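You operate a simulated robot arm through the tools that you are given. There is no shell and no other tool. Be economical: measure what you need, move in short steps, check, and stop when the job is done.

The job below is to be done with a simulated robot arm. You get a single attempt, and the scene is never put back.

Task
Shut the docking bay's air valve, lift the clamp lever, then park cart E's coupling and plug on the cart.
Fine: coupling in its holder, plug in its holster; the brake stays on.

It is judged by the outcome, as a careful person would: the job done as asked, and still so three seconds after it is handed in. It fails if anything else is knocked over, pushed out of place, dropped, spilled or broken.

Robot
A 6-joint arm with a two-finger parallel gripper on a trunk, on a base that drives. Base frame: it is fixed to the floor where the robot stands at the start and does not move with it; the origin is under the middle of the robot, x ahead of it, y to its left, z up. Units: mm, degrees, N and s.
With the tool pointing down near the work surface it reaches from about 280 to 680 mm from the robot's upright axis, wherever it stands. Its first joint turns from -166.0 to 166.0 degrees. Places, roughly: blue valve lever at the docking bay [500, 0, 800]; brake pedal of cart e [200, -900, 100]; coupling holder of cart e [500, -200, 700]; plug holster of cart e [0, -600, 600]; red-knobbed lever [400, 0, 600]. Payload 1.57 kg.
Tool frame: the origin (TCP) lies between the finger pads and is the grasp point; the fingertips stand 30 mm ahead of it; z points along the fingers, y is the line along which they close. Largest opening 110 mm; finger width 24, thickness 12; the body of the gripper, 48 by 112 mm, starts 78 mm behind the TCP.
Orientation is that of the tool frame in the base frame, as [roll, pitch, yaw] about the fixed x, y, z axes, in that order (R = Rz(yaw) Ry(pitch) Rx(roll)). With the fingers straight down and closing along the base's y, the tool's x points along the base's -x, its y along +y and its z along -z.

Tools
- The arm moves only by the tool send_rows. Its argument "increments" is a list that holds one entry, the list of rows, each a list of 7 numbers: the shift along the base's x, y, z in units of 25 mm (1.0 is 25 mm), then the turn, a rotation vector about the base's x, y, z in units of 8 degrees (1.0 is 8 degrees), then the finger opening in mm, from 0 to 110. In form: [[[tx, ty, tz, ax, ay, az, jaw], ...]]. A call has 1 to 10 rows; each row shifts and turns the commanded pose from where the row before left it. A call with a number of a shift or a turn outside -1 to 1 is refused whole. Each row takes 0.2 s and may step no farther than 50 mm and 8.6 degrees from the row before; otherwise, or with a gripper value out of range, the whole call is refused. Where a pose cannot be reached the arm comes as near as it can. A force on the tool above 90 N (or 10 N above the force at the start of the call, whichever is more), or a blocked arm, ends the call early, and 0.2 s more pass. The fingers move at their own pace (about 108 mm/s each) and stop on an object; they squeeze with about 39 N. The grip force told is the motor's: it shows also when the fingers shut on nothing. Time passes only in rows, and 0.2 s behind the last, so rows that do not move let the fingers close. It gives the time, the measured TCP pose, the force on the tool (base axes), the opening and the grip force at its end, in the units of the frame above (readings bear some noise), with the torque about the TCP (base axes, N m) and any sound that the robot's microphone picked up.
- Cameras (640 x 400 px; columns grow to the right, rows downward): "scene" is now at [23.4, 100.4, 1591.3]; the picture's right is [-0.63, -0.78, 0.00], its down [-0.68, 0.55, -0.49] and it looks along [0.38, -0.31, -0.87] (base axes); focal length 261 px, centre (320, 200). "wrist" rides on the gripper at [70, 16, -141] in the tool frame; the picture's right is [-0.23, 0.97, 0.00], its down [-0.86, -0.20, -0.48] and it looks along [-0.47, -0.11, 0.88] (tool axes); focal length 222 px, centre (320, 200). There is no depth. A picture from a camera that has moved, and an enlarged one, comes with that camera's place and axes in the base frame and with its lens. The place of the scene camera against the robot may be out by one fixed shift of up to 12 mm in any direction.
- capture(camera): a new picture of that camera. No time passes.
- raise_lower(by): slides the trunk up (or, below 0, down) by that many mm; the arm and the scene camera ride with it, the base frame stays. It gives what a move gives, with no picture.
- steer(legs): drives the robot by 1 to 6 legs, each [ahead, left, turn to the left] in mm, mm and degrees, along the robot's own axes; the way and the turn of a leg run together, so that a leg with both is an arc; at most 1500 mm and 180 degrees a leg. The arm and the cameras ride along, it lands a little off, and it stops where it bumps. It gives what a move gives.
- aim_head(pan, tilt): turns the head with the scene camera to pan (to the left, within 120 degrees either way) and tilt (down, from -29 to 69), counted from straight ahead of the robot. It gives what a move gives.
- enlarge(camera, box): a new picture of the part [left, top, right, bottom] of that camera's present view, enlarged. No time passes.
- sign_off(): hands the job in; it is judged then, once.

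Go step by step. Nothing tells you exact positions but the pictures and the camera data: compare them with the known pose of the tool, close in by small moves and look again before you grip or let go. The budget is 120 turns and 78 pictures, counting those below and the enlarged ones. Unless the task says otherwise, let go and move clear before handing in, and close with one line.

The tools are called after "Request:" as a command line: name --argument value ..., lists and objects as JSON in quotes. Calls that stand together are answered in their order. send_rows: Moves the arm, as the interface text tells. Its arguments: {"type":"object","properties":{"increments":{"type":"array"}},"required":["increments"]} The other tools are called the same way: raise_lower (by) slides the trunk up or down; steer (legs) drives the base; aim_head (pan, tilt) turns the head that bears the scene camera; capture (camera) takes a picture; enlarge (camera, box) takes an enlarged picture of a part of a camera's view; sign_off () hands the job in.

At the start:

```text
time: 0.0
tcp_pos: [334.4, -174.9, 1165.4]
orientation: [179.9, 0.0, 180.0]
force: [-0.3, 0.0, -0.2]
ft_torque: [0.03, 0.04, -0.01]
gripper_width: 110.0
grip_force: 0.0
trunk travel left (down, up): [-200.0, 390.0]
robot x, y, heading: [-2.6, -1.7, -0.4]
head pan, tilt: [-38.9, 60.4]
```

scene: 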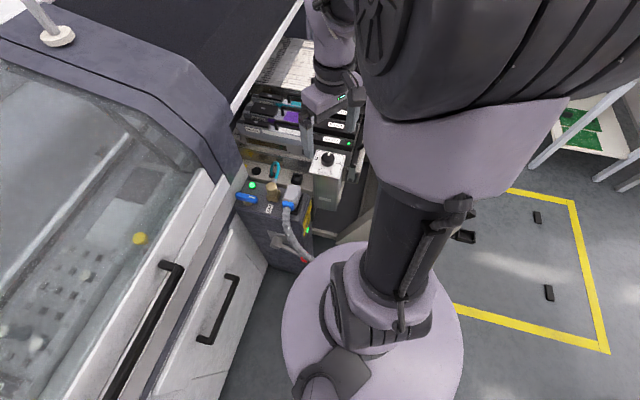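
wrist: 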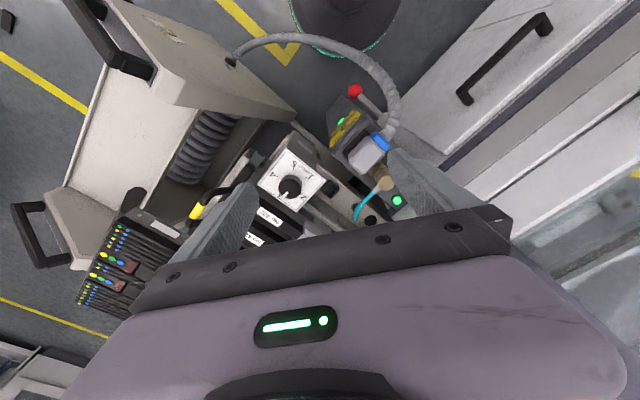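

I see a cart docked at a bay with a blue valve lever, a red-knobbed lever and a hose with a blue-collared coupling. I'll look closer first.

Request:
enlarge --camera "scene" --box '[220, 130, 380, 280]'

Request:
enlarge --camera "wrist" --box '[180, 60, 440, 240]'

```text
2.67 times, centred on (300, 205) of scene
camera zoom: at [23.4, 100.4, 1591.3], right [-0.63, -0.78, 0.0], down [-0.68, 0.55, -0.49], along [0.38, -0.31, -0.87], focal length 697 px, centre (373, 187)
```

zoom: 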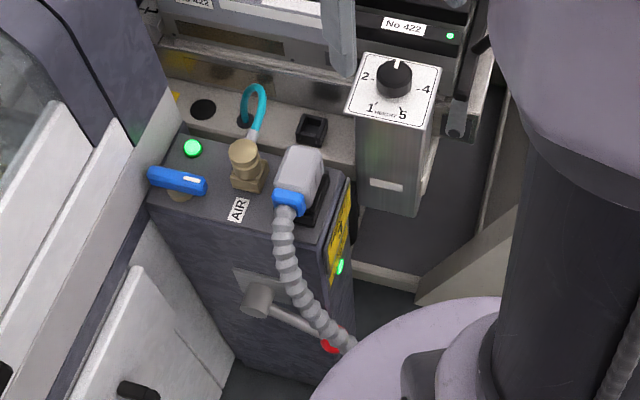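

```text
2.22 times, centred on (310, 150) of wrist
camera zoom: at [265.1, -159.7, 1307.8], right [0.23, 0.97, 0.0], down [0.86, -0.2, 0.48], along [0.47, -0.11, -0.88], focal length 494 px, centre (342, 311)
```

zoom: 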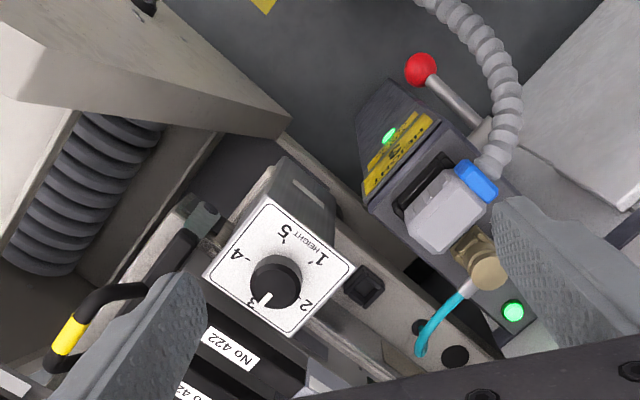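

The brass air coupling with the teal hose, the blue valve lever and the grey cable plug are all on the bay block's top. I'll look at the cart's side to find the holder and the holster.

Request:
aim_head --pan -85 --tilt 50

Request:
capture --camera "scene"

Request:
enlarge --camera "wrist" --box '[0, 0, 260, 180]'

```text
time: 1.1
tcp_pos: [334.6, -175.6, 1165.7]
orientation: [-179.9, -0.1, -179.9]
force: [0.5, -0.2, 0.8]
ft_torque: [-0.02, -0.03, 0.0]
gripper_width: 110.0
grip_force: 0.0
trunk travel left (down, up): [-200.0, 390.0]
robot x, y, heading: [0.2, 3.5, -0.0]
head pan, tilt: [-85.0, 50.0]
```

```text
73 pictures are left
camera scene: at [-21.3, 65.3, 1604.3], right [-1.0, -0.09, 0.0], down [-0.07, 0.76, -0.64], along [0.06, -0.64, -0.77], focal length 261 px, centre (320, 200)
```

scene: 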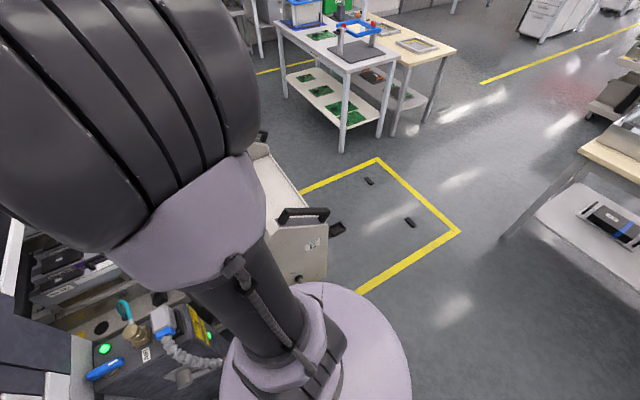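

```text
2.22 times, centred on (130, 90) of wrist
camera zoom: at [265.1, -159.7, 1307.8], right [0.23, 0.97, 0.0], down [0.86, -0.2, 0.48], along [0.47, -0.11, -0.88], focal length 494 px, centre (742, 444)
```

zoom: 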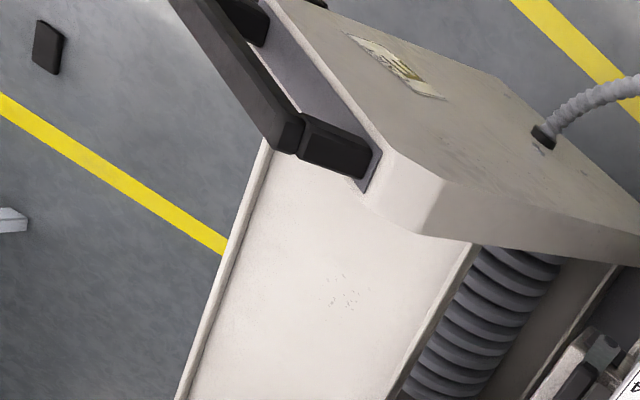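

The holster appears to be the black piece near (-36,-612,600), just off the handle. I'll enlarge both areas.

Request:
enlarge --camera "scene" --box '[70, 270, 230, 400]'

Request:
enlarge --camera "scene" --box '[240, 170, 380, 290]'

```text
3.08 times, centred on (150, 335) of scene
camera zoom: at [-21.3, 65.3, 1604.3], right [-1.0, -0.09, 0.0], down [-0.07, 0.76, -0.64], along [0.06, -0.64, -0.77], focal length 804 px, centre (843, -215)
```

zoom: 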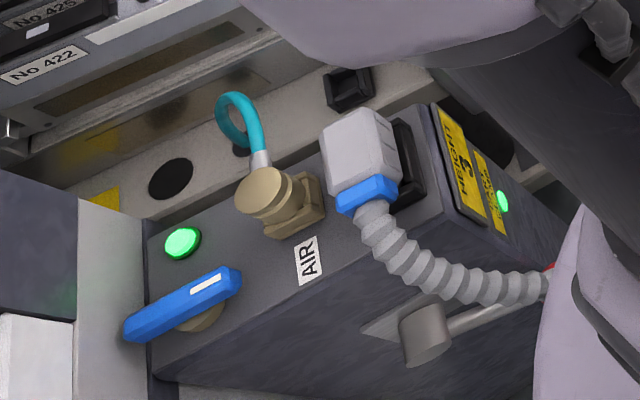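

```text
3.33 times, centred on (310, 230) of scene
camera zoom: at [-21.3, 65.3, 1604.3], right [-1.0, -0.09, 0.0], down [-0.07, 0.76, -0.64], along [0.06, -0.64, -0.77], focal length 871 px, centre (353, 100)
```

zoom: 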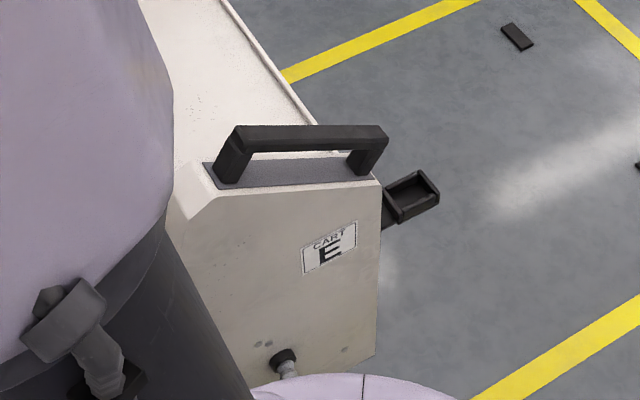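

Holder: black square pocket on the ledge near (550,-200,700). Holster: pocket on the cart's corner. I'll move the wrist camera over the bay block.

Request:
send_rows --increments '[[[0, 0.95, -0.5, 0, 0, 0, 110], [0, 0.95, -0.5, 0, 0, 0, 110], [0, 0.95, -0.5, 0, 0, 0, 110], [0, 0.95, -0.5, 0, 0, 0, 110], [0, 0.95, -0.5, 0, 0, 0, 110]]]'

Request:
capture --camera "wrist"

Request:
capture --camera "scene"

```text
time: 2.3
tcp_pos: [333.4, -55.7, 1102.6]
orientation: [-179.9, -0.1, -179.9]
force: [-0.5, -0.5, -0.9]
ft_torque: [-0.02, -0.02, 0.01]
gripper_width: 110.0
grip_force: 0.0
trunk travel left (down, up): [-200.0, 390.0]
robot x, y, heading: [-2.3, 1.4, -0.0]
head pan, tilt: [-85.0, 50.0]
```

```text
69 pictures are left
camera wrist: at [264.4, -39.9, 1245.1], right [0.23, 0.97, 0.0], down [0.85, -0.2, 0.48], along [0.47, -0.11, -0.88], focal length 222 px, centre (320, 200)
```

wrist: 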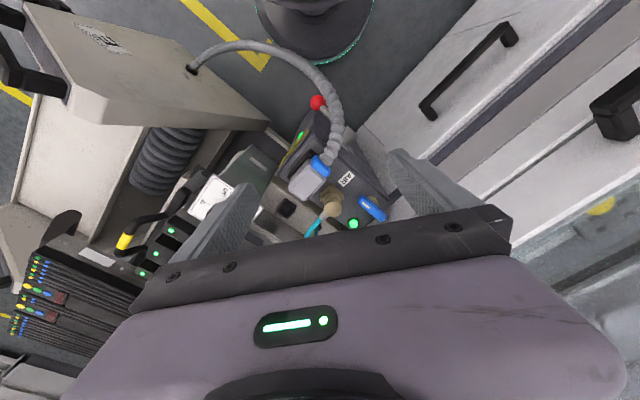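

```text
68 pictures are left
camera scene: at [-21.2, 65.7, 1604.3], right [-1.0, -0.09, 0.0], down [-0.07, 0.76, -0.64], along [0.06, -0.64, -0.77], focal length 261 px, centre (320, 200)
```

scene: 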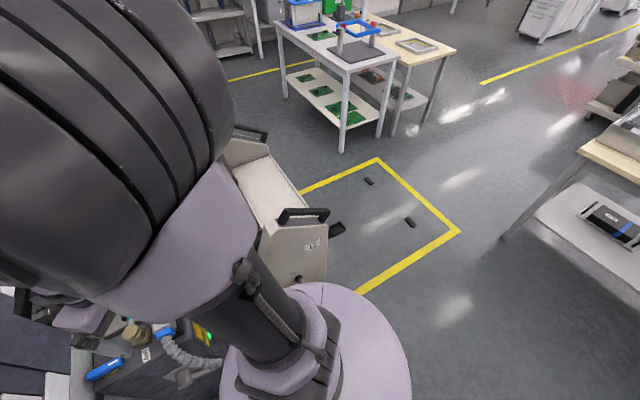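

I'll zoom in on the bay from this wrist position.

Request:
enlarge --camera "wrist" --box '[250, 80, 410, 250]'

```text
2.35 times, centred on (330, 165) of wrist
camera zoom: at [264.4, -39.9, 1245.1], right [0.23, 0.97, 0.0], down [0.85, -0.2, 0.48], along [0.47, -0.11, -0.88], focal length 523 px, centre (296, 282)
```

zoom: 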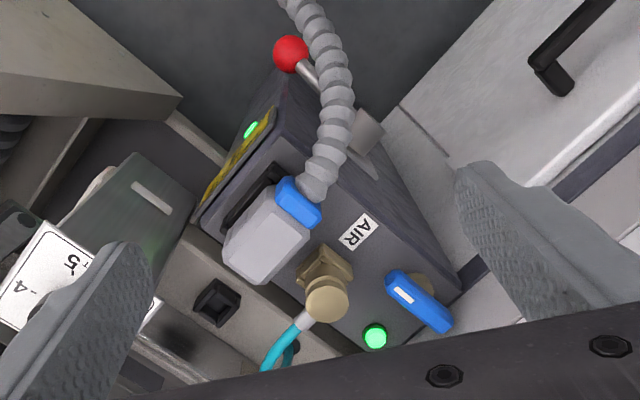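

The valve lever runs from about (501,-7) to (564,35) at z≈830, pivoting at its centre. I'll move above it with the yaw turned about 33° to line up.

Request:
send_rows --increments '[[[0.95, 0.35, -0.7, 0, 0, 0.52, 80], [0.95, 0.35, -0.7, 0, 0, 0.52, 60], [0.95, 0.35, -0.7, 0, 0, 0.52, 60], [0.95, 0.35, -0.7, 0, 0, 0.52, 60], [0.95, 0.35, -0.7, 0, 0, 0.52, 60], [0.95, 0.35, -0.7, 0, 0, 0.52, 60], [0.95, 0.35, -0.7, 0, 0, 0.52, 60], [0.95, 0.35, -0.7, 0, 0, 0.52, 60]]]'

Request:
capture --camera "wrist"

Request:
aim_head --pan -20 --tilt 60

Request:
capture --camera "scene"

```text
time: 4.1
tcp_pos: [526.9, 12.1, 963.8]
orientation: [179.9, 0.0, -146.5]
force: [-1.0, 0.3, -0.2]
ft_torque: [0.01, -0.01, -0.04]
gripper_width: 59.9
grip_force: 0.1
trunk travel left (down, up): [-200.0, 390.0]
robot x, y, heading: [-0.3, -1.9, 0.1]
head pan, tilt: [-85.0, 50.0]
```

```text
66 pictures are left
camera wrist: at [459.9, -11.9, 1104.3], right [-0.35, 0.94, 0.0], down [0.82, 0.3, 0.48], along [0.45, 0.17, -0.88], focal length 222 px, centre (320, 200)
```

wrist: 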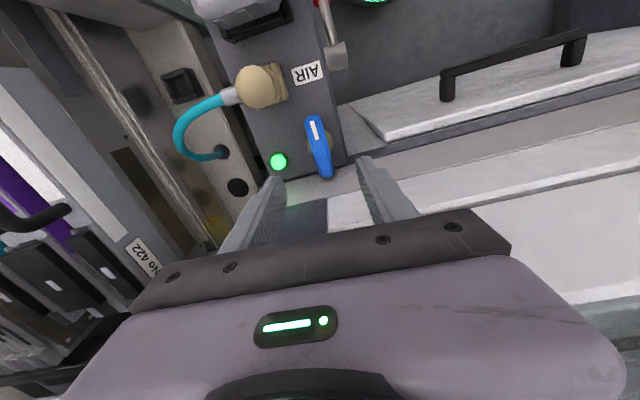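

```text
time: 5.5
tcp_pos: [525.4, 12.9, 962.8]
orientation: [180.0, 0.0, -146.7]
force: [-1.0, -1.3, 0.2]
ft_torque: [-0.03, 0.03, -0.01]
gripper_width: 60.0
grip_force: 0.1
trunk travel left (down, up): [-200.0, 390.0]
robot x, y, heading: [-0.8, -0.1, 0.0]
head pan, tilt: [-20.0, 60.0]
```

```text
65 pictures are left
camera scene: at [34.5, 119.2, 1591.7], right [-0.34, -0.94, 0.0], down [-0.81, 0.3, -0.5], along [0.47, -0.17, -0.87], focal length 261 px, centre (320, 200)
```

scene: 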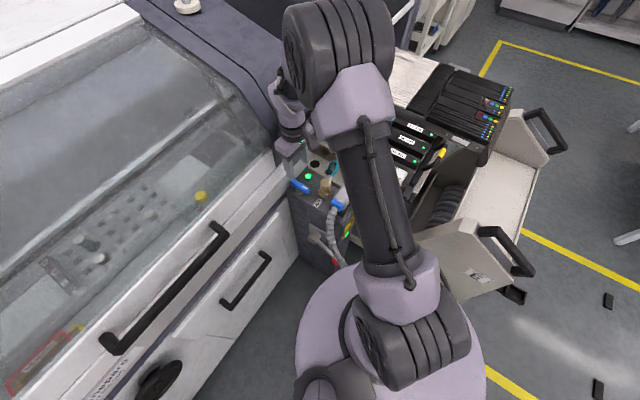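

The lever's centre is at about (530,16), its top at z≈837, and the block's top is at about 807. I'll descend astride it.

Request:
send_rows --increments '[[[0.16, 0.14, -0.77, 0, 0, 0, 50], [0, 0, -0.77, 0, 0, 0, 50], [0, 0, -0.77, 0, 0, 0, 50], [0, 0, -0.77, 0, 0, 0, 50]]]'

Request:
capture --camera "wrist"

Request:
enlarge --camera "scene" --box '[260, 110, 380, 280]'

```text
time: 6.5
tcp_pos: [528.2, 15.3, 887.1]
orientation: [-180.0, 0.1, -146.7]
force: [-11.0, -9.9, 7.5]
ft_torque: [0.89, -1.27, -0.15]
gripper_width: 50.2
grip_force: 0.1
trunk travel left (down, up): [-200.0, 390.0]
robot x, y, heading: [1.0, -0.4, 0.1]
head pan, tilt: [-20.0, 60.0]
```

```text
64 pictures are left
camera wrist: at [460.8, -9.6, 1028.7], right [-0.34, 0.94, 0.0], down [0.82, 0.3, 0.48], along [0.45, 0.17, -0.88], focal length 222 px, centre (320, 200)
```

wrist: 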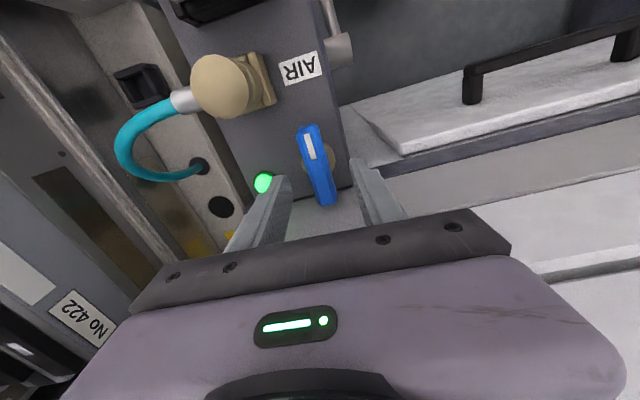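

```text
2.35 times, centred on (320, 195) of scene
camera zoom: at [32.0, 117.7, 1591.9], right [-0.34, -0.94, 0.0], down [-0.81, 0.3, -0.5], along [0.47, -0.17, -0.87], focal length 615 px, centre (320, 212)
```

zoom: 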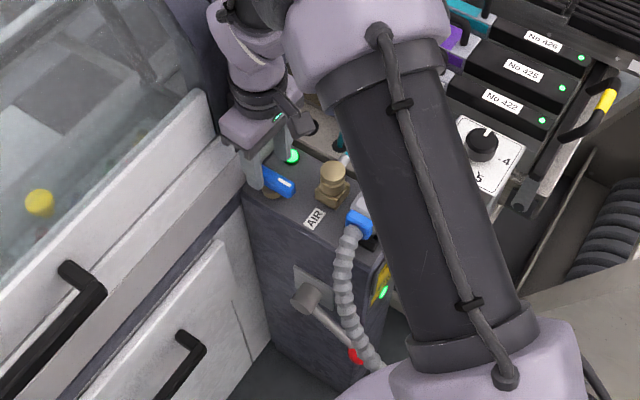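

The pull on the tool shows the gripper body touching the machine post behind the valve. I'll back up and push the lever's near end with the closed fingers, staying on the side away from the post.

Request:
send_rows --increments '[[[-0.4, -0.27, 0.5, 0, 0, 0, 50], [-0.3, -0.3, 0.8, 0, 0, 0, 0], [0, -0.4, 0, 0, 0, 0, 0], [0.2, -0.4, 0, 0, 0, 0, 0], [0, 0, 0, 0, 0, 0, 0]]]'

Request:
capture --camera "wrist"

```text
time: 7.7
tcp_pos: [516.9, -16.3, 919.3]
orientation: [-180.0, 0.0, -146.7]
force: [-0.1, 0.7, -0.8]
ft_torque: [-0.01, -0.01, 0.01]
gripper_width: 0.0
grip_force: 21.0
trunk travel left (down, up): [-200.0, 390.0]
robot x, y, heading: [-3.6, 1.4, 0.4]
head pan, tilt: [-20.0, 60.0]
```

```text
62 pictures are left
camera wrist: at [449.5, -42.5, 1061.4], right [-0.34, 0.94, 0.0], down [0.82, 0.3, 0.48], along [0.45, 0.16, -0.88], focal length 222 px, centre (320, 200)
```

wrist: 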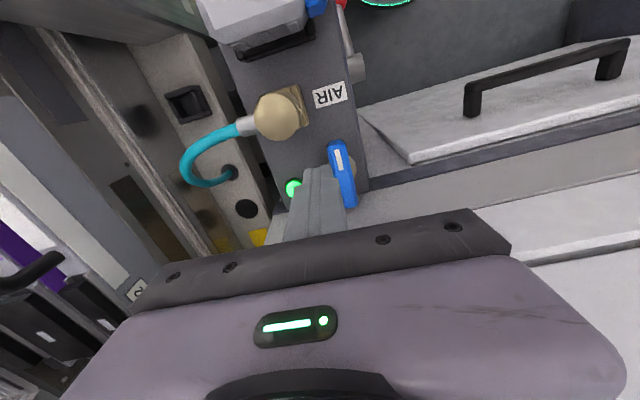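

Clear now. I'll shift to just beside the lever's near end and descend to lever height.

Request:
send_rows --increments '[[[0.16, -0.25, -0.5, 0, 0, 0, 0], [0, 0, -0.8, 0, 0, 0, 0], [0, 0, -0.8, 0, 0, 0, 0], [0, 0, -0.7, 0, 0, 0, 0]]]'

Request:
capture --camera "wrist"

```text
time: 8.7
tcp_pos: [520.8, -22.5, 847.8]
orientation: [180.0, 0.1, -146.7]
force: [0.5, -0.5, 0.5]
ft_torque: [-0.01, 0.0, -0.02]
gripper_width: 0.0
grip_force: 21.6
trunk travel left (down, up): [-200.0, 390.0]
robot x, y, heading: [-0.8, -1.9, 0.2]
head pan, tilt: [-20.0, 60.0]
```

```text
61 pictures are left
camera wrist: at [453.5, -48.2, 990.6], right [-0.34, 0.94, 0.0], down [0.82, 0.3, 0.48], along [0.45, 0.16, -0.88], focal length 222 px, centre (320, 200)
```

wrist: 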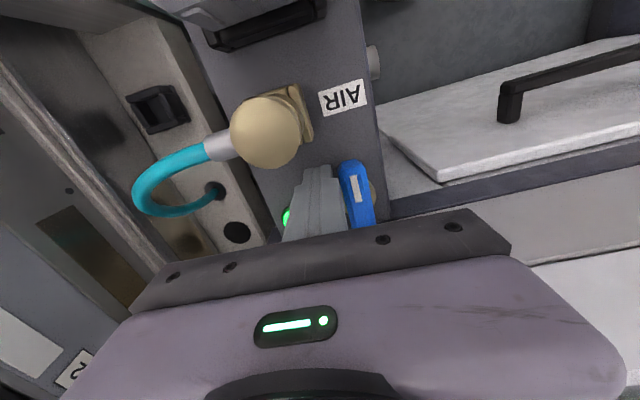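

The fingers are beside the lever's near end. I'll push clockwise (toward the front-left) gently.

Request:
send_rows --increments '[[[-0.15, 0.13, 0, 0, 0, 0, 0], [-0.15, 0.13, 0, 0, 0, 0, 0], [-0.11, 0.17, 0, 0, 0, 0, 0]]]'

Request:
capture --camera "wrist"

```text
time: 9.5
tcp_pos: [508.1, -12.5, 848.3]
orientation: [179.9, 0.0, -146.6]
force: [-7.6, -8.6, 0.8]
ft_torque: [-0.18, 0.09, 0.05]
gripper_width: 0.0
grip_force: 20.9
trunk travel left (down, up): [-200.0, 390.0]
robot x, y, heading: [0.0, 2.4, -0.0]
head pan, tilt: [-20.0, 60.0]
```

```text
60 pictures are left
camera wrist: at [441.5, -38.3, 990.6], right [-0.34, 0.94, 0.0], down [0.83, 0.3, 0.48], along [0.45, 0.17, -0.88], focal length 222 px, centre (320, 200)
```

wrist: 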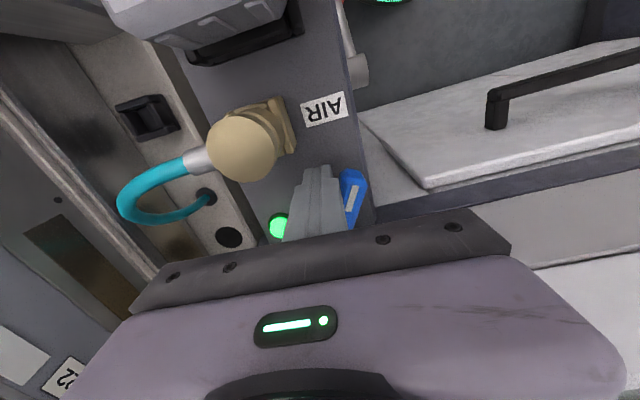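

The lever is turning with little resistance. I'll continue along the arc.

Request:
send_rows --increments '[[[-0.18, 0.16, 0, 0, 0, 0, 0], [-0.18, 0.16, 0, 0, 0, 0, 0], [-0.1, 0.27, 0, 0, 0, 0, 0], [-0.1, 0.27, 0, 0, 0, 0, 0]]]'

Request:
capture --camera "wrist"

```text
time: 10.5
tcp_pos: [495.6, 10.1, 847.5]
orientation: [-179.9, 0.0, -146.8]
force: [-0.9, -0.6, -1.1]
ft_torque: [0.0, -0.01, 0.02]
gripper_width: 0.0
grip_force: 21.1
trunk travel left (down, up): [-200.0, 390.0]
robot x, y, heading: [-0.4, 0.8, -0.1]
head pan, tilt: [-20.0, 60.0]
```

```text
59 pictures are left
camera wrist: at [428.8, -15.8, 990.9], right [-0.34, 0.94, 0.0], down [0.82, 0.3, 0.48], along [0.45, 0.16, -0.88], focal length 222 px, centre (320, 200)
```

wrist: 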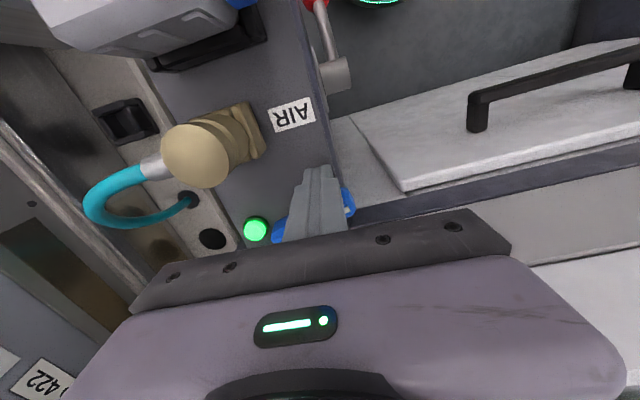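

Request:
send_rows --increments '[[[0.06, 0.35, 0, 0, 0, 0, 0], [0.1, 0.3, 0, 0, 0, 0, 0], [0.2, 0.15, 0, 0, 0, 0, 0]]]'

Request:
capture --camera "wrist"

```text
time: 11.3
tcp_pos: [496.0, 22.3, 848.7]
orientation: [179.6, -0.3, -147.1]
force: [-47.5, -58.4, -4.8]
ft_torque: [-0.51, -0.02, -0.07]
gripper_width: 0.0
grip_force: 21.4
trunk travel left (down, up): [-200.0, 390.0]
robot x, y, heading: [-1.8, 0.8, -0.2]
head pan, tilt: [-20.0, 60.0]
```

```text
58 pictures are left
camera wrist: at [430.7, -3.7, 991.3], right [-0.34, 0.94, 0.01], down [0.83, 0.3, 0.47], along [0.44, 0.17, -0.88], focal length 222 px, centre (320, 200)
```

wrist: 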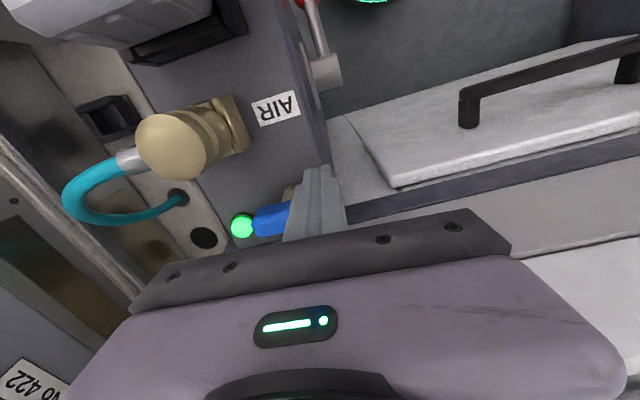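

It has come to a stop (about 75 N), and the lever looks square to its old direction. I'll back off and check.

Request:
send_rows --increments '[[[-0.5, -0.5, 0, 0, 0, 0, 0], [-0.5, -0.3, 0.6, 0, 0, 0, 0], [-0.5, -0.3, 1, 0, 0, 0, 0], [-0.5, -0.3, 1, 0, 0, 0, 30], [-0.5, 0, 1, 0, 0, 0, 60]]]'

Request:
capture --camera "wrist"

Request:
enlarge --camera "scene" --box '[260, 110, 380, 280]'

```text
time: 12.5
tcp_pos: [442.5, -5.6, 937.5]
orientation: [-180.0, 0.2, -146.7]
force: [0.5, 0.3, 0.3]
ft_torque: [-0.01, 0.0, 0.02]
gripper_width: 59.8
grip_force: 0.2
trunk travel left (down, up): [-200.0, 390.0]
robot x, y, heading: [4.0, 3.1, 0.2]
head pan, tilt: [-20.0, 60.0]
```

```text
57 pictures are left
camera wrist: at [375.9, -31.0, 1081.1], right [-0.34, 0.94, 0.0], down [0.82, 0.3, 0.48], along [0.45, 0.17, -0.88], focal length 222 px, centre (320, 200)
```

wrist: 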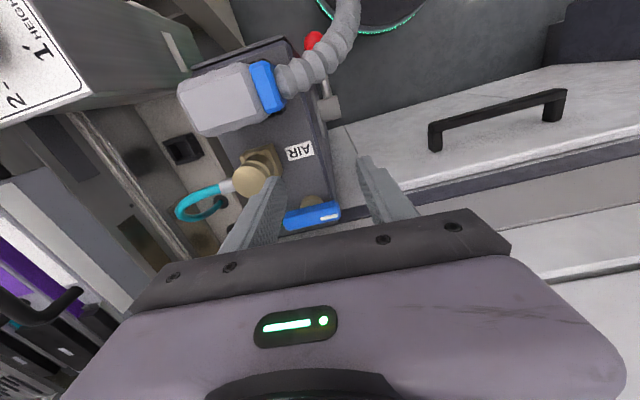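

```text
2.35 times, centred on (320, 195) of scene
camera zoom: at [33.9, 119.2, 1591.8], right [-0.34, -0.94, 0.0], down [-0.81, 0.3, -0.5], along [0.47, -0.17, -0.87], focal length 615 px, centre (320, 212)
```

zoom: 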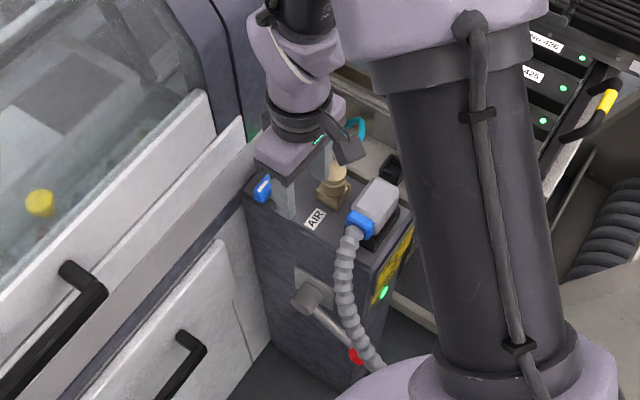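

The valve is shut, turned a full quarter. The clamp lever's hub is at about (410,0,690) and its red knob at about (323,-60,578), so it slopes down. I'll move above the knob.

Request:
send_rows --increments '[[[-0.94, -0.45, 0.3, 0, 0, 0, 60], [-0.94, -0.45, 0, 0, 0, 0, 60], [-0.94, -0.45, 0, 0, 0, 0, 60], [-0.94, -0.45, 0, 0, 0, 0, 60], [-0.94, -0.45, 0, 0, 0, 0, 60]]]'

Request:
capture --camera "wrist"

Request:
enlarge --camera "scene" --box '[240, 130, 440, 330]'

```text
time: 13.7
tcp_pos: [325.4, -60.1, 946.6]
orientation: [180.0, 0.1, -146.7]
force: [0.3, 0.2, -0.3]
ft_torque: [-0.04, 0.01, -0.01]
gripper_width: 60.0
grip_force: 0.0
trunk travel left (down, up): [-200.0, 390.0]
robot x, y, heading: [1.7, -2.0, 0.0]
head pan, tilt: [-20.0, 60.0]
```

```text
55 pictures are left
camera wrist: at [257.8, -86.3, 1088.3], right [-0.34, 0.94, 0.0], down [0.82, 0.3, 0.48], along [0.45, 0.17, -0.88], focal length 222 px, centre (320, 200)
```

wrist: 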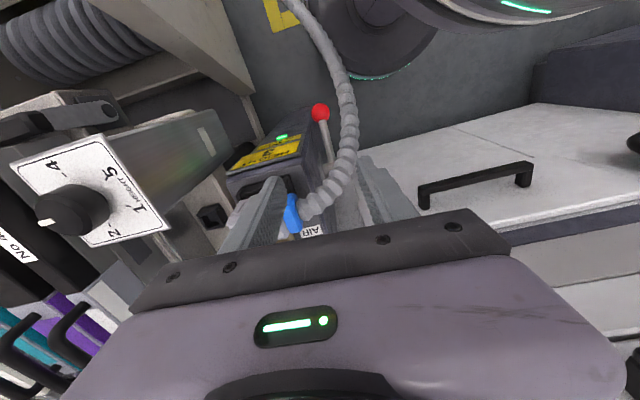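

```text
2.00 times, centred on (340, 230) of scene
camera zoom: at [34.2, 119.0, 1591.8], right [-0.34, -0.94, 0.0], down [-0.81, 0.3, -0.5], along [0.47, -0.17, -0.87], focal length 523 px, centre (280, 140)
```

zoom: 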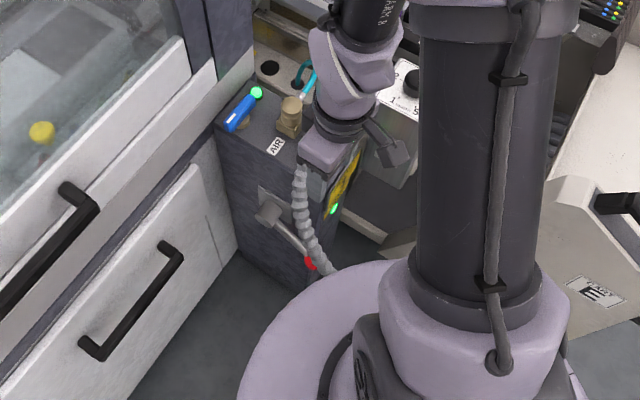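

The cable bows over the lever at about z 770, so I'll come in beneath it. The tool will be horizontal, pointing at the block's front face, with closed fingers to push the rod up from below. First I'll reorient in free space.

Request:
send_rows --increments '[[[0, 0.9, 0, 0, 0, 0, 30], [0, 0.9, 0, -0.778, -0.516, 0, 0], [0, 0.9, 0, -0.778, -0.516, 0, 0], [0, 0.9, 0, -0.778, -0.516, 0, 0], [0, 0.9, 0, -0.778, -0.516, 0, 0], [0, 0.9, 0, -0.778, -0.516, 0, 0], [-0.3, 0.5, 0, -0.778, -0.516, 0, 0], [0, 0, 0, -0.778, -0.516, 0, 0], [0, 0, 0, -0.778, -0.516, 0, 0], [0, 0, 0, -0.778, -0.516, 0, 0]]]'

Request:
send_rows --increments '[[[0, 0, 0, -0.778, -0.516, 0, 0], [0, 0, 0, -0.778, -0.516, 0, 0], [0, 0, 0, -0.778, -0.516, 0, 0], [0, 0, -1, 0, 0, 0, 0], [0, 0, -1, 0, 0, 0, 0]]]'

Request:
capture --camera "wrist"

Request:
capture --camera "scene"

```text
time: 15.9
tcp_pos: [309.8, 51.7, 944.3]
orientation: [-120.0, -0.5, -148.2]
force: [0.1, 0.7, -0.1]
ft_torque: [0.01, -0.01, -0.01]
gripper_width: 0.0
grip_force: 21.4
out of reach, approached as far as the arm can: row 2, 3, 4
trunk travel left (down, up): [-200.0, 390.0]
robot x, y, heading: [0.1, -1.7, -0.2]
head pan, tilt: [-20.0, 60.0]
```

```text
time: 17.1
tcp_pos: [311.3, 51.6, 895.3]
orientation: [-97.6, 0.2, -148.3]
force: [0.4, 0.3, 0.1]
ft_torque: [-0.01, -0.03, 0.0]
gripper_width: 0.2
grip_force: 21.1
trunk travel left (down, up): [-200.0, 390.0]
robot x, y, heading: [1.1, -2.5, 0.1]
head pan, tilt: [-20.0, 60.0]
```

```text
53 pictures are left
camera wrist: at [177.3, 134.4, 898.9], right [0.13, 0.23, -0.96], down [0.49, 0.83, 0.26], along [0.86, -0.51, -0.01], focal length 222 px, centre (320, 200)
```

wrist: 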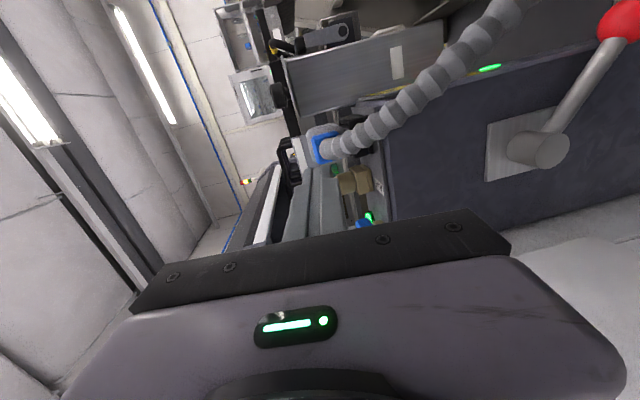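

```text
52 pictures are left
camera scene: at [34.6, 119.3, 1591.7], right [-0.34, -0.94, 0.0], down [-0.81, 0.3, -0.5], along [0.47, -0.17, -0.87], focal length 261 px, centre (320, 200)
```

scene: 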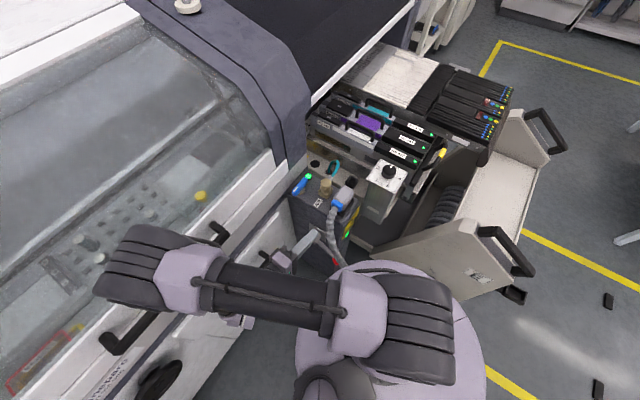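

The view confirms the hub at about (418,4,620) and the knob at about (319,-60,565). I'll descend in the free space beside the face.

Request:
send_rows --increments '[[[0, 0, -1, -0.8, -0.5, 0, 0], [0, 0, -1, 0, 0, 0, 0], [0, 0, -1, 0, 0, 0, 0], [0, 0, -1, 0, 0, 0, 0], [0, 0, -1, 0, 0, 0, 0], [0, 0, -1, 0, 0, 0, 0], [0, 0, -1, 0, 0, 0, 0]]]'

Request:
capture --camera "wrist"

```text
time: 18.7
tcp_pos: [311.2, 50.7, 721.1]
orientation: [-90.1, 0.2, -148.2]
force: [0.5, 0.3, -0.3]
ft_torque: [-0.04, -0.01, 0.0]
gripper_width: 0.1
grip_force: 21.7
trunk travel left (down, up): [-200.0, 390.0]
robot x, y, heading: [2.5, 1.7, -0.1]
head pan, tilt: [-20.0, 60.0]
```

```text
51 pictures are left
camera wrist: at [177.4, 133.7, 706.0], right [0.19, 0.12, -0.97], down [0.47, 0.86, 0.2], along [0.86, -0.5, 0.11], focal length 222 px, centre (320, 200)
```

wrist: 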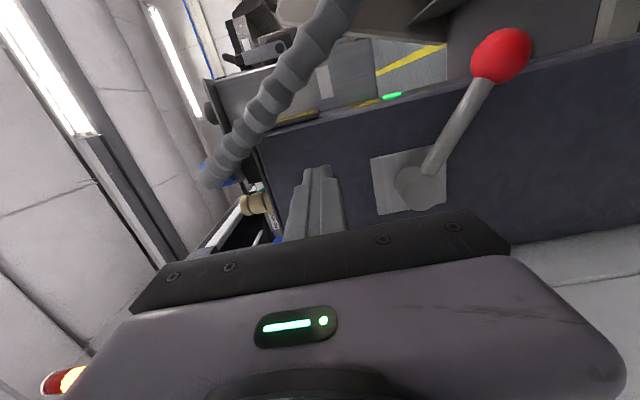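

The lever is well in view, and the cable is higher up and nearer to me. I'll descend to below the rod.

Request:
send_rows --increments '[[[0.2, 0.13, -1, 0, 0, 0, 0], [0, 0, -1, 0, 0, 0, 0], [0, 0, -1, 0, 0, 0, 0], [0, 0, -1, 0, 0, 0, 0], [0, 0, -1, 0, 0, 0, 0], [0, 0, -1, 0, 0, 0, 0], [0, 0, -1, 0, 0, 0, 0]]]'

Request:
capture --camera "wrist"

```text
time: 20.3
tcp_pos: [315.3, 53.2, 694.2]
orientation: [-90.3, 0.1, -148.1]
force: [-0.9, 0.1, 0.3]
ft_torque: [0.02, 0.0, -0.04]
gripper_width: 0.4
grip_force: 21.2
out of reach, approached as far as the arm can: row 2, 3, 4, 5, 6, 7
trunk travel left (down, up): [-200.0, 390.0]
robot x, y, heading: [-2.2, 1.0, 0.2]
head pan, tilt: [-20.0, 60.0]
```

```text
50 pictures are left
camera wrist: at [182.4, 136.1, 678.7], right [0.19, 0.12, -0.97], down [0.47, 0.86, 0.2], along [0.86, -0.5, 0.11], focal length 222 px, centre (320, 200)
```

wrist: 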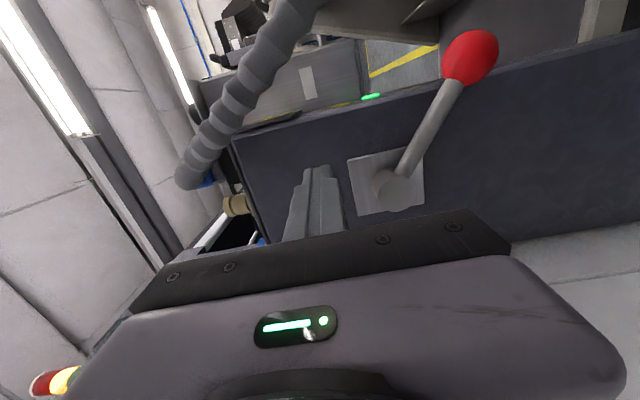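

The arm has hit its lower limit here, so I'll lower the trunk for the rest.

Request:
raise_lower --by -145

Request:
capture --camera "wrist"

Request:
capture --camera "scene"

```text
time: 22.0
tcp_pos: [315.5, 53.1, 549.1]
orientation: [-90.3, 0.2, -148.2]
force: [0.0, 0.0, 0.6]
ft_torque: [0.0, -0.01, 0.02]
gripper_width: 0.0
grip_force: 20.9
trunk travel left (down, up): [-55.0, 535.0]
robot x, y, heading: [1.9, 0.6, 0.0]
head pan, tilt: [-20.0, 60.0]
```

```text
49 pictures are left
camera wrist: at [182.4, 136.1, 533.8], right [0.19, 0.13, -0.97], down [0.47, 0.86, 0.2], along [0.86, -0.5, 0.11], focal length 222 px, centre (320, 200)
```

wrist: 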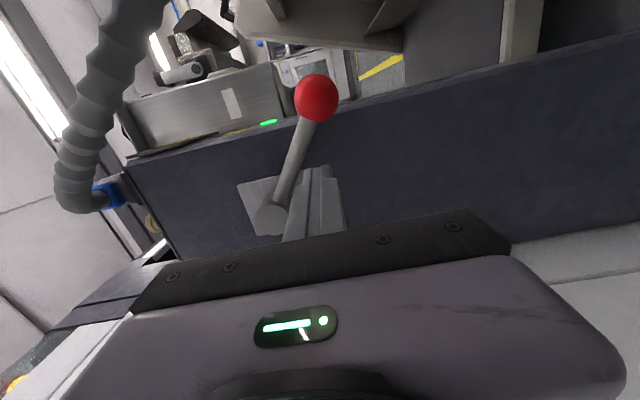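

```text
48 pictures are left
camera scene: at [34.5, 119.2, 1446.8], right [-0.34, -0.94, 0.0], down [-0.81, 0.3, -0.5], along [0.47, -0.17, -0.87], focal length 261 px, centre (320, 200)
```

scene: 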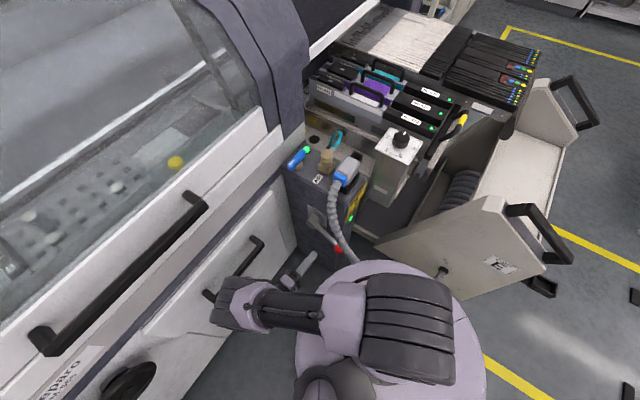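

The fingers are just below the rod. I'll advance toward the face.

Request:
send_rows --increments '[[[0.42, -0.68, 0, 0, 0, 0, 0], [0.42, -0.68, 0, 0, 0, 0, 0], [0.42, -0.68, 0, 0, 0, 0, 0], [0.32, -0.5, 0, 0, 0, 0, 0]]]'

Request:
capture --camera "wrist"

```text
time: 23.0
tcp_pos: [354.8, -10.1, 548.5]
orientation: [-90.4, 0.1, -148.1]
force: [1.6, 0.2, -3.8]
ft_torque: [0.05, 0.04, 0.05]
gripper_width: 0.0
grip_force: 21.4
trunk travel left (down, up): [-55.0, 535.0]
robot x, y, heading: [-1.8, -0.8, -0.0]
head pan, tilt: [-20.0, 60.0]
```

```text
47 pictures are left
camera wrist: at [222.0, 72.4, 533.5], right [0.19, 0.13, -0.97], down [0.47, 0.86, 0.2], along [0.86, -0.5, 0.11], focal length 222 px, centre (320, 200)
```

wrist: 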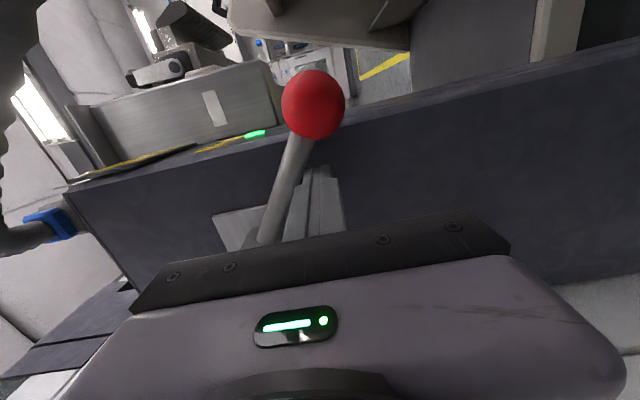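

Request:
send_rows --increments '[[[0.1, -0.16, 0, 0, 0, 0, 0], [-0.1, -0.07, 0.5, 0, 0, 0, 0], [-0.1, -0.07, 0.5, 0, 0, 0, 0]]]'

Request:
capture --camera "wrist"

```text
time: 23.8
tcp_pos: [353.4, -18.1, 574.0]
orientation: [-90.3, 0.1, -148.2]
force: [-2.7, -2.7, -7.3]
ft_torque: [0.21, -0.07, -0.04]
gripper_width: 0.0
grip_force: 21.5
trunk travel left (down, up): [-55.0, 535.0]
robot x, y, heading: [1.2, -3.8, -0.3]
head pan, tilt: [-20.0, 60.0]
```

```text
46 pictures are left
camera wrist: at [219.5, 64.5, 558.2], right [0.19, 0.12, -0.97], down [0.47, 0.86, 0.2], along [0.86, -0.5, 0.11], focal length 222 px, centre (320, 200)
```

wrist: 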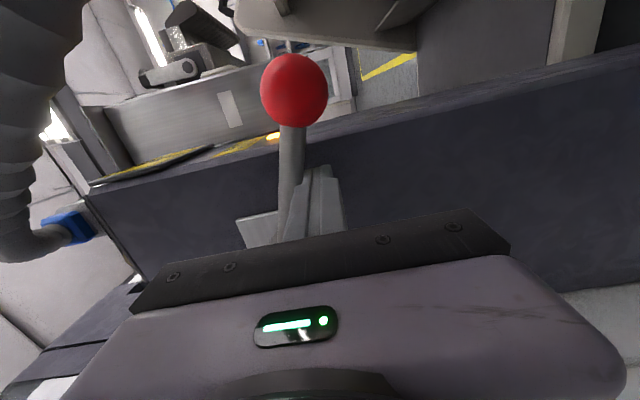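

The lever is rising and the lamp has turned amber. I'll continue upward.

Request:
send_rows --increments '[[[0, 0, 0.5, 0, 0, 0, 0], [0, 0, 0.5, 0, 0, 0, 0], [0, 0, 0.5, 0, 0, 0, 0], [0, 0, 0.5, 0, 0, 0, 0]]]'

Request:
capture --camera "wrist"

```text
time: 24.8
tcp_pos: [353.4, -16.3, 624.2]
orientation: [-90.2, 0.2, -148.0]
force: [-2.0, -3.6, -8.6]
ft_torque: [0.11, 0.14, -0.08]
gripper_width: 0.0
grip_force: 21.5
trunk travel left (down, up): [-55.0, 535.0]
robot x, y, heading: [-2.4, 2.6, -0.2]
head pan, tilt: [-20.0, 60.0]
```

```text
45 pictures are left
camera wrist: at [220.0, 65.1, 608.6], right [0.19, 0.13, -0.97], down [0.47, 0.86, 0.2], along [0.86, -0.5, 0.1], focal length 222 px, centre (320, 200)
```

wrist: 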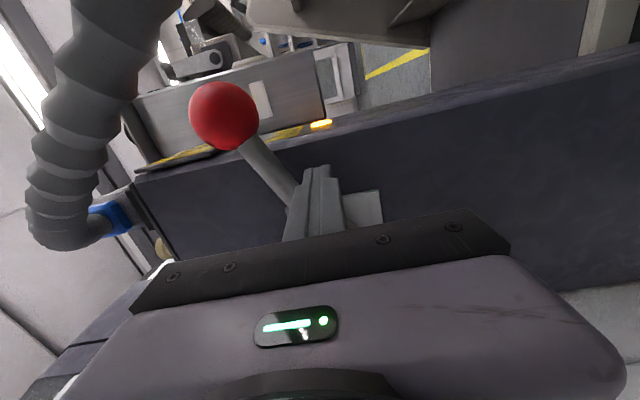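

Request:
send_rows --increments '[[[0.05, 0.03, 0.5, 0, 0, 0, 0], [0.1, 0.07, 0.5, 0, 0, 0, 0], [0.15, 0.1, 0.4, 0, 0, 0, 0]]]'

Request:
capture --camera "wrist"

```text
time: 25.6
tcp_pos: [356.7, -15.1, 648.1]
orientation: [-91.0, -1.1, -147.9]
force: [-12.6, 1.3, -33.6]
ft_torque: [0.22, 0.49, -0.09]
gripper_width: 0.0
grip_force: 20.7
trunk travel left (down, up): [-55.0, 535.0]
robot x, y, heading: [-0.3, 1.5, 0.0]
head pan, tilt: [-20.0, 60.0]
stopped in row 3: the force on the tool passed its limit at 117 N (the readings are from after the stop); the commanded pose is now the measured one
```

```text
44 pictures are left
camera wrist: at [222.4, 67.1, 636.9], right [0.17, 0.13, -0.98], down [0.48, 0.86, 0.19], along [0.86, -0.5, 0.09], focal length 222 px, centre (320, 200)
```

wrist: 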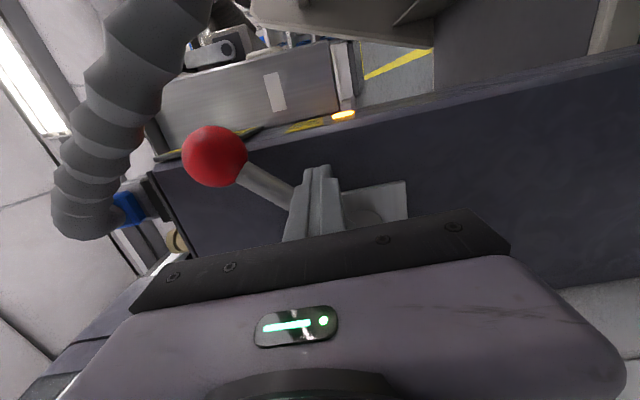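

The lever has reached its upper stop. I'll withdraw and check that it stays up.

Request:
send_rows --increments '[[[0, 0, -0.5, 0, 0, 0, 0], [0, 0, -0.3, 0, 0, 0, 0], [-0.42, 0.68, 0, 0, 0, 0, 0], [-0.42, 0.68, 0, 0, 0, 0, 0], [-0.42, 0.68, 0, 0, 0, 0, 0], [-0.42, 0.68, 0, 0, 0, 0, 0]]]'

Request:
capture --camera "wrist"

```text
time: 27.0
tcp_pos: [313.2, 53.8, 630.7]
orientation: [-90.9, -0.7, -148.1]
force: [-0.8, 0.9, 0.9]
ft_torque: [0.01, -0.03, -0.02]
gripper_width: 0.1
grip_force: 21.6
trunk travel left (down, up): [-55.0, 535.0]
robot x, y, heading: [2.9, 2.1, -0.0]
head pan, tilt: [-20.0, 60.0]
```

```text
43 pictures are left
camera wrist: at [180.3, 135.8, 617.7], right [0.18, 0.13, -0.98], down [0.48, 0.86, 0.2], along [0.86, -0.5, 0.09], focal length 222 px, centre (320, 200)
```

wrist: 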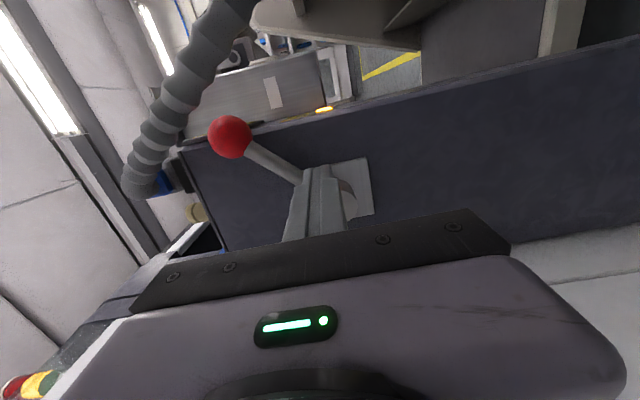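

The lever stays up and the lamp is amber. Next is the coupling: I'll raise the trunk to get a side view of it.

Request:
raise_lower --by 245

Request:
enlarge --camera "wrist" --box '[250, 100, 450, 260]'

Request:
enlarge --camera "scene" --box '[250, 120, 410, 260]'

```text
time: 29.5
tcp_pos: [314.2, 53.3, 875.2]
orientation: [-90.8, -0.7, -148.1]
force: [0.8, 0.2, 0.5]
ft_torque: [0.0, -0.01, -0.03]
gripper_width: 0.0
grip_force: 21.5
trunk travel left (down, up): [-300.0, 290.0]
robot x, y, heading: [-0.5, 2.3, 0.1]
head pan, tilt: [-20.0, 60.0]
```

```text
2.50 times, centred on (350, 180) of wrist
camera zoom: at [180.4, 135.6, 862.6], right [0.18, 0.13, -0.98], down [0.48, 0.86, 0.2], along [0.86, -0.5, 0.09], focal length 555 px, centre (245, 250)
```

zoom: 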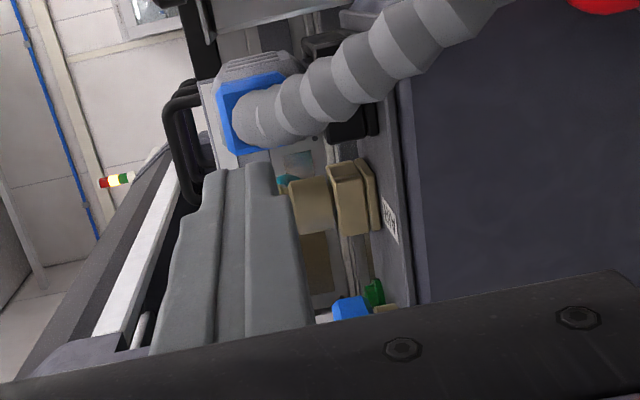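

```text
2.86 times, centred on (330, 190) of scene
camera zoom: at [34.0, 119.4, 1691.6], right [-0.34, -0.94, 0.0], down [-0.81, 0.3, -0.5], along [0.47, -0.17, -0.87], focal length 747 px, centre (291, 229)
```

zoom: 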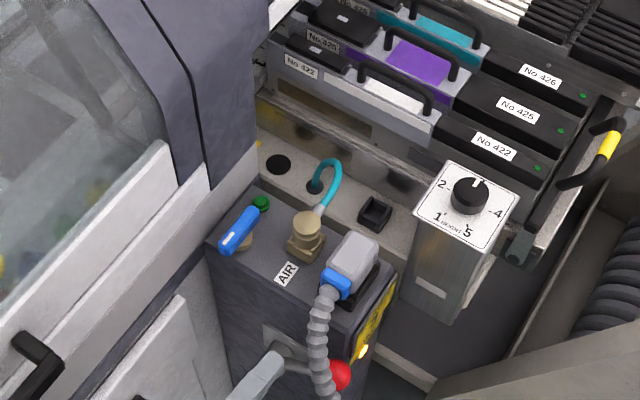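

The coupling stands upright on the block: square base, hex and round body up to about z 850, with the hose leaving sideways. I'll bring the tool back to pointing down above it.

Request:
send_rows --increments '[[[0.39, -0.1, 0.5, 0.778, 0.516, 0, 20], [0.39, -0.1, 0.5, 0.778, 0.516, 0, 40], [0.39, -0.3, 0.5, 0.778, 0.516, 0, 70], [0.39, -0.31, 0.42, 0.778, 0.516, 0, 70], [0.39, -0.31, 0.42, 0.778, 0.516, 0, 70], [0.39, -0.31, 0.42, 0.778, 0.516, 0, 70], [0.39, -0.31, 0.42, 0.778, 0.516, 0, 70], [0.39, -0.31, 0.42, 0.778, 0.516, 0, 70], [0.39, -0.31, 0.42, 0.778, 0.516, 0, 70], [0.39, -0.31, 0.42, 0.778, 0.516, 0, 70]]]'

Request:
send_rows --increments '[[[0.39, -0.31, 0.42, 0.778, 0.516, 0, 70], [0.39, -0.31, 0.42, 0.778, 0.516, 0, 70], [0.5, -0.5, 0, 0, 0, 0, 70]]]'

Request:
capture --camera "wrist"

```text
time: 31.7
tcp_pos: [412.6, -14.6, 986.8]
orientation: [-165.6, -1.7, -146.2]
force: [0.0, -0.7, 1.4]
ft_torque: [-0.02, 0.01, 0.03]
gripper_width: 69.7
grip_force: 0.0
trunk travel left (down, up): [-300.0, 290.0]
robot x, y, heading: [3.6, 0.9, 0.3]
head pan, tilt: [-20.0, 60.0]
```

```text
time: 32.5
tcp_pos: [437.9, -43.2, 1003.4]
orientation: [-177.2, -2.4, -145.9]
force: [0.7, 0.4, 0.7]
ft_torque: [0.01, -0.01, 0.01]
gripper_width: 70.0
grip_force: 0.1
out of reach, approached as far as the arm can: row 1
trunk travel left (down, up): [-300.0, 290.0]
robot x, y, heading: [-3.0, -0.2, -0.1]
head pan, tilt: [-20.0, 60.0]
```

```text
40 pictures are left
camera wrist: at [373.5, -59.1, 1147.4], right [-0.36, 0.93, -0.06], down [0.82, 0.34, 0.45], along [0.44, 0.12, -0.89], focal length 222 px, centre (320, 200)
```

wrist: 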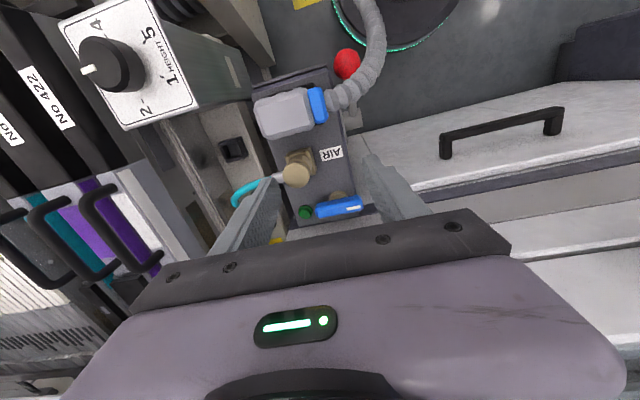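

I'll zoom in on the coupling from here before choosing the grip.

Request:
enlarge --camera "wrist" --box '[210, 70, 370, 230]'

```text
2.50 times, centred on (290, 150) of wrist
camera zoom: at [373.5, -59.1, 1147.4], right [-0.36, 0.93, -0.06], down [0.82, 0.34, 0.45], along [0.44, 0.12, -0.89], focal length 555 px, centre (395, 325)
```

zoom: 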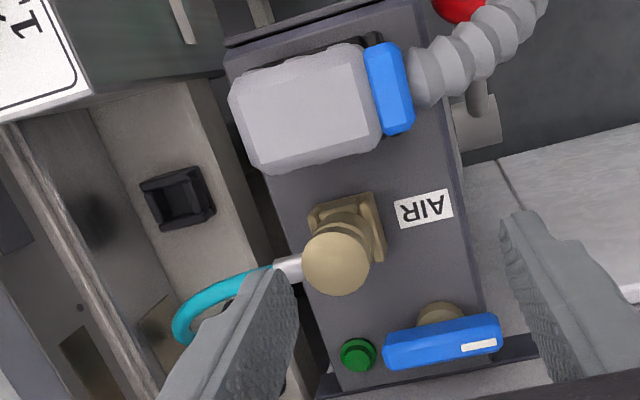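

I take the coupling axis at about (490,-66), its top near z 862, with the hose leaving toward the cart. I'll rotate the tool so that the fingers close clear of the hose and stand over it.

Request:
send_rows --increments '[[[0.2, -0.1, 0, 0.458, -0.05, 0, 70], [0.2, -0.1, 0, 0, 0, -1, 70], [0.2, -0.1, 0, 0, 0, -1, 70], [0.2, -0.1, 0, 0, 0, -1, 70], [0.2, -0.1, 0, 0, 0, -1, 70], [0.2, -0.1, 0, 0, 0, -1, 70], [0.2, -0.1, 0, 0, 0, -1, 70], [0.2, -0.1, 0, 0, 0, -1, 70], [0.2, -0.05, 0, 0, 0, -1, 70], [0.2, -0.05, 0, 0, 0, -1, 70]]]'

Request:
capture --camera "wrist"

```text
time: 34.7
tcp_pos: [488.7, -64.3, 1003.8]
orientation: [180.0, -0.1, 141.9]
force: [0.4, 0.4, 0.3]
ft_torque: [0.02, -0.02, 0.01]
gripper_width: 70.2
grip_force: 0.1
trunk travel left (down, up): [-300.0, 290.0]
robot x, y, heading: [-3.1, 1.1, -0.0]
head pan, tilt: [-20.0, 60.0]
```

```text
38 pictures are left
camera wrist: at [444.3, -8.6, 1144.9], right [0.78, 0.63, 0.0], down [0.55, -0.68, 0.48], along [0.3, -0.37, -0.88], focal length 222 px, centre (320, 200)
```

wrist: 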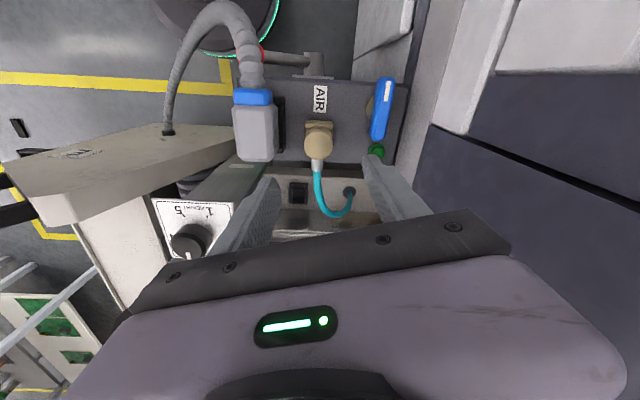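

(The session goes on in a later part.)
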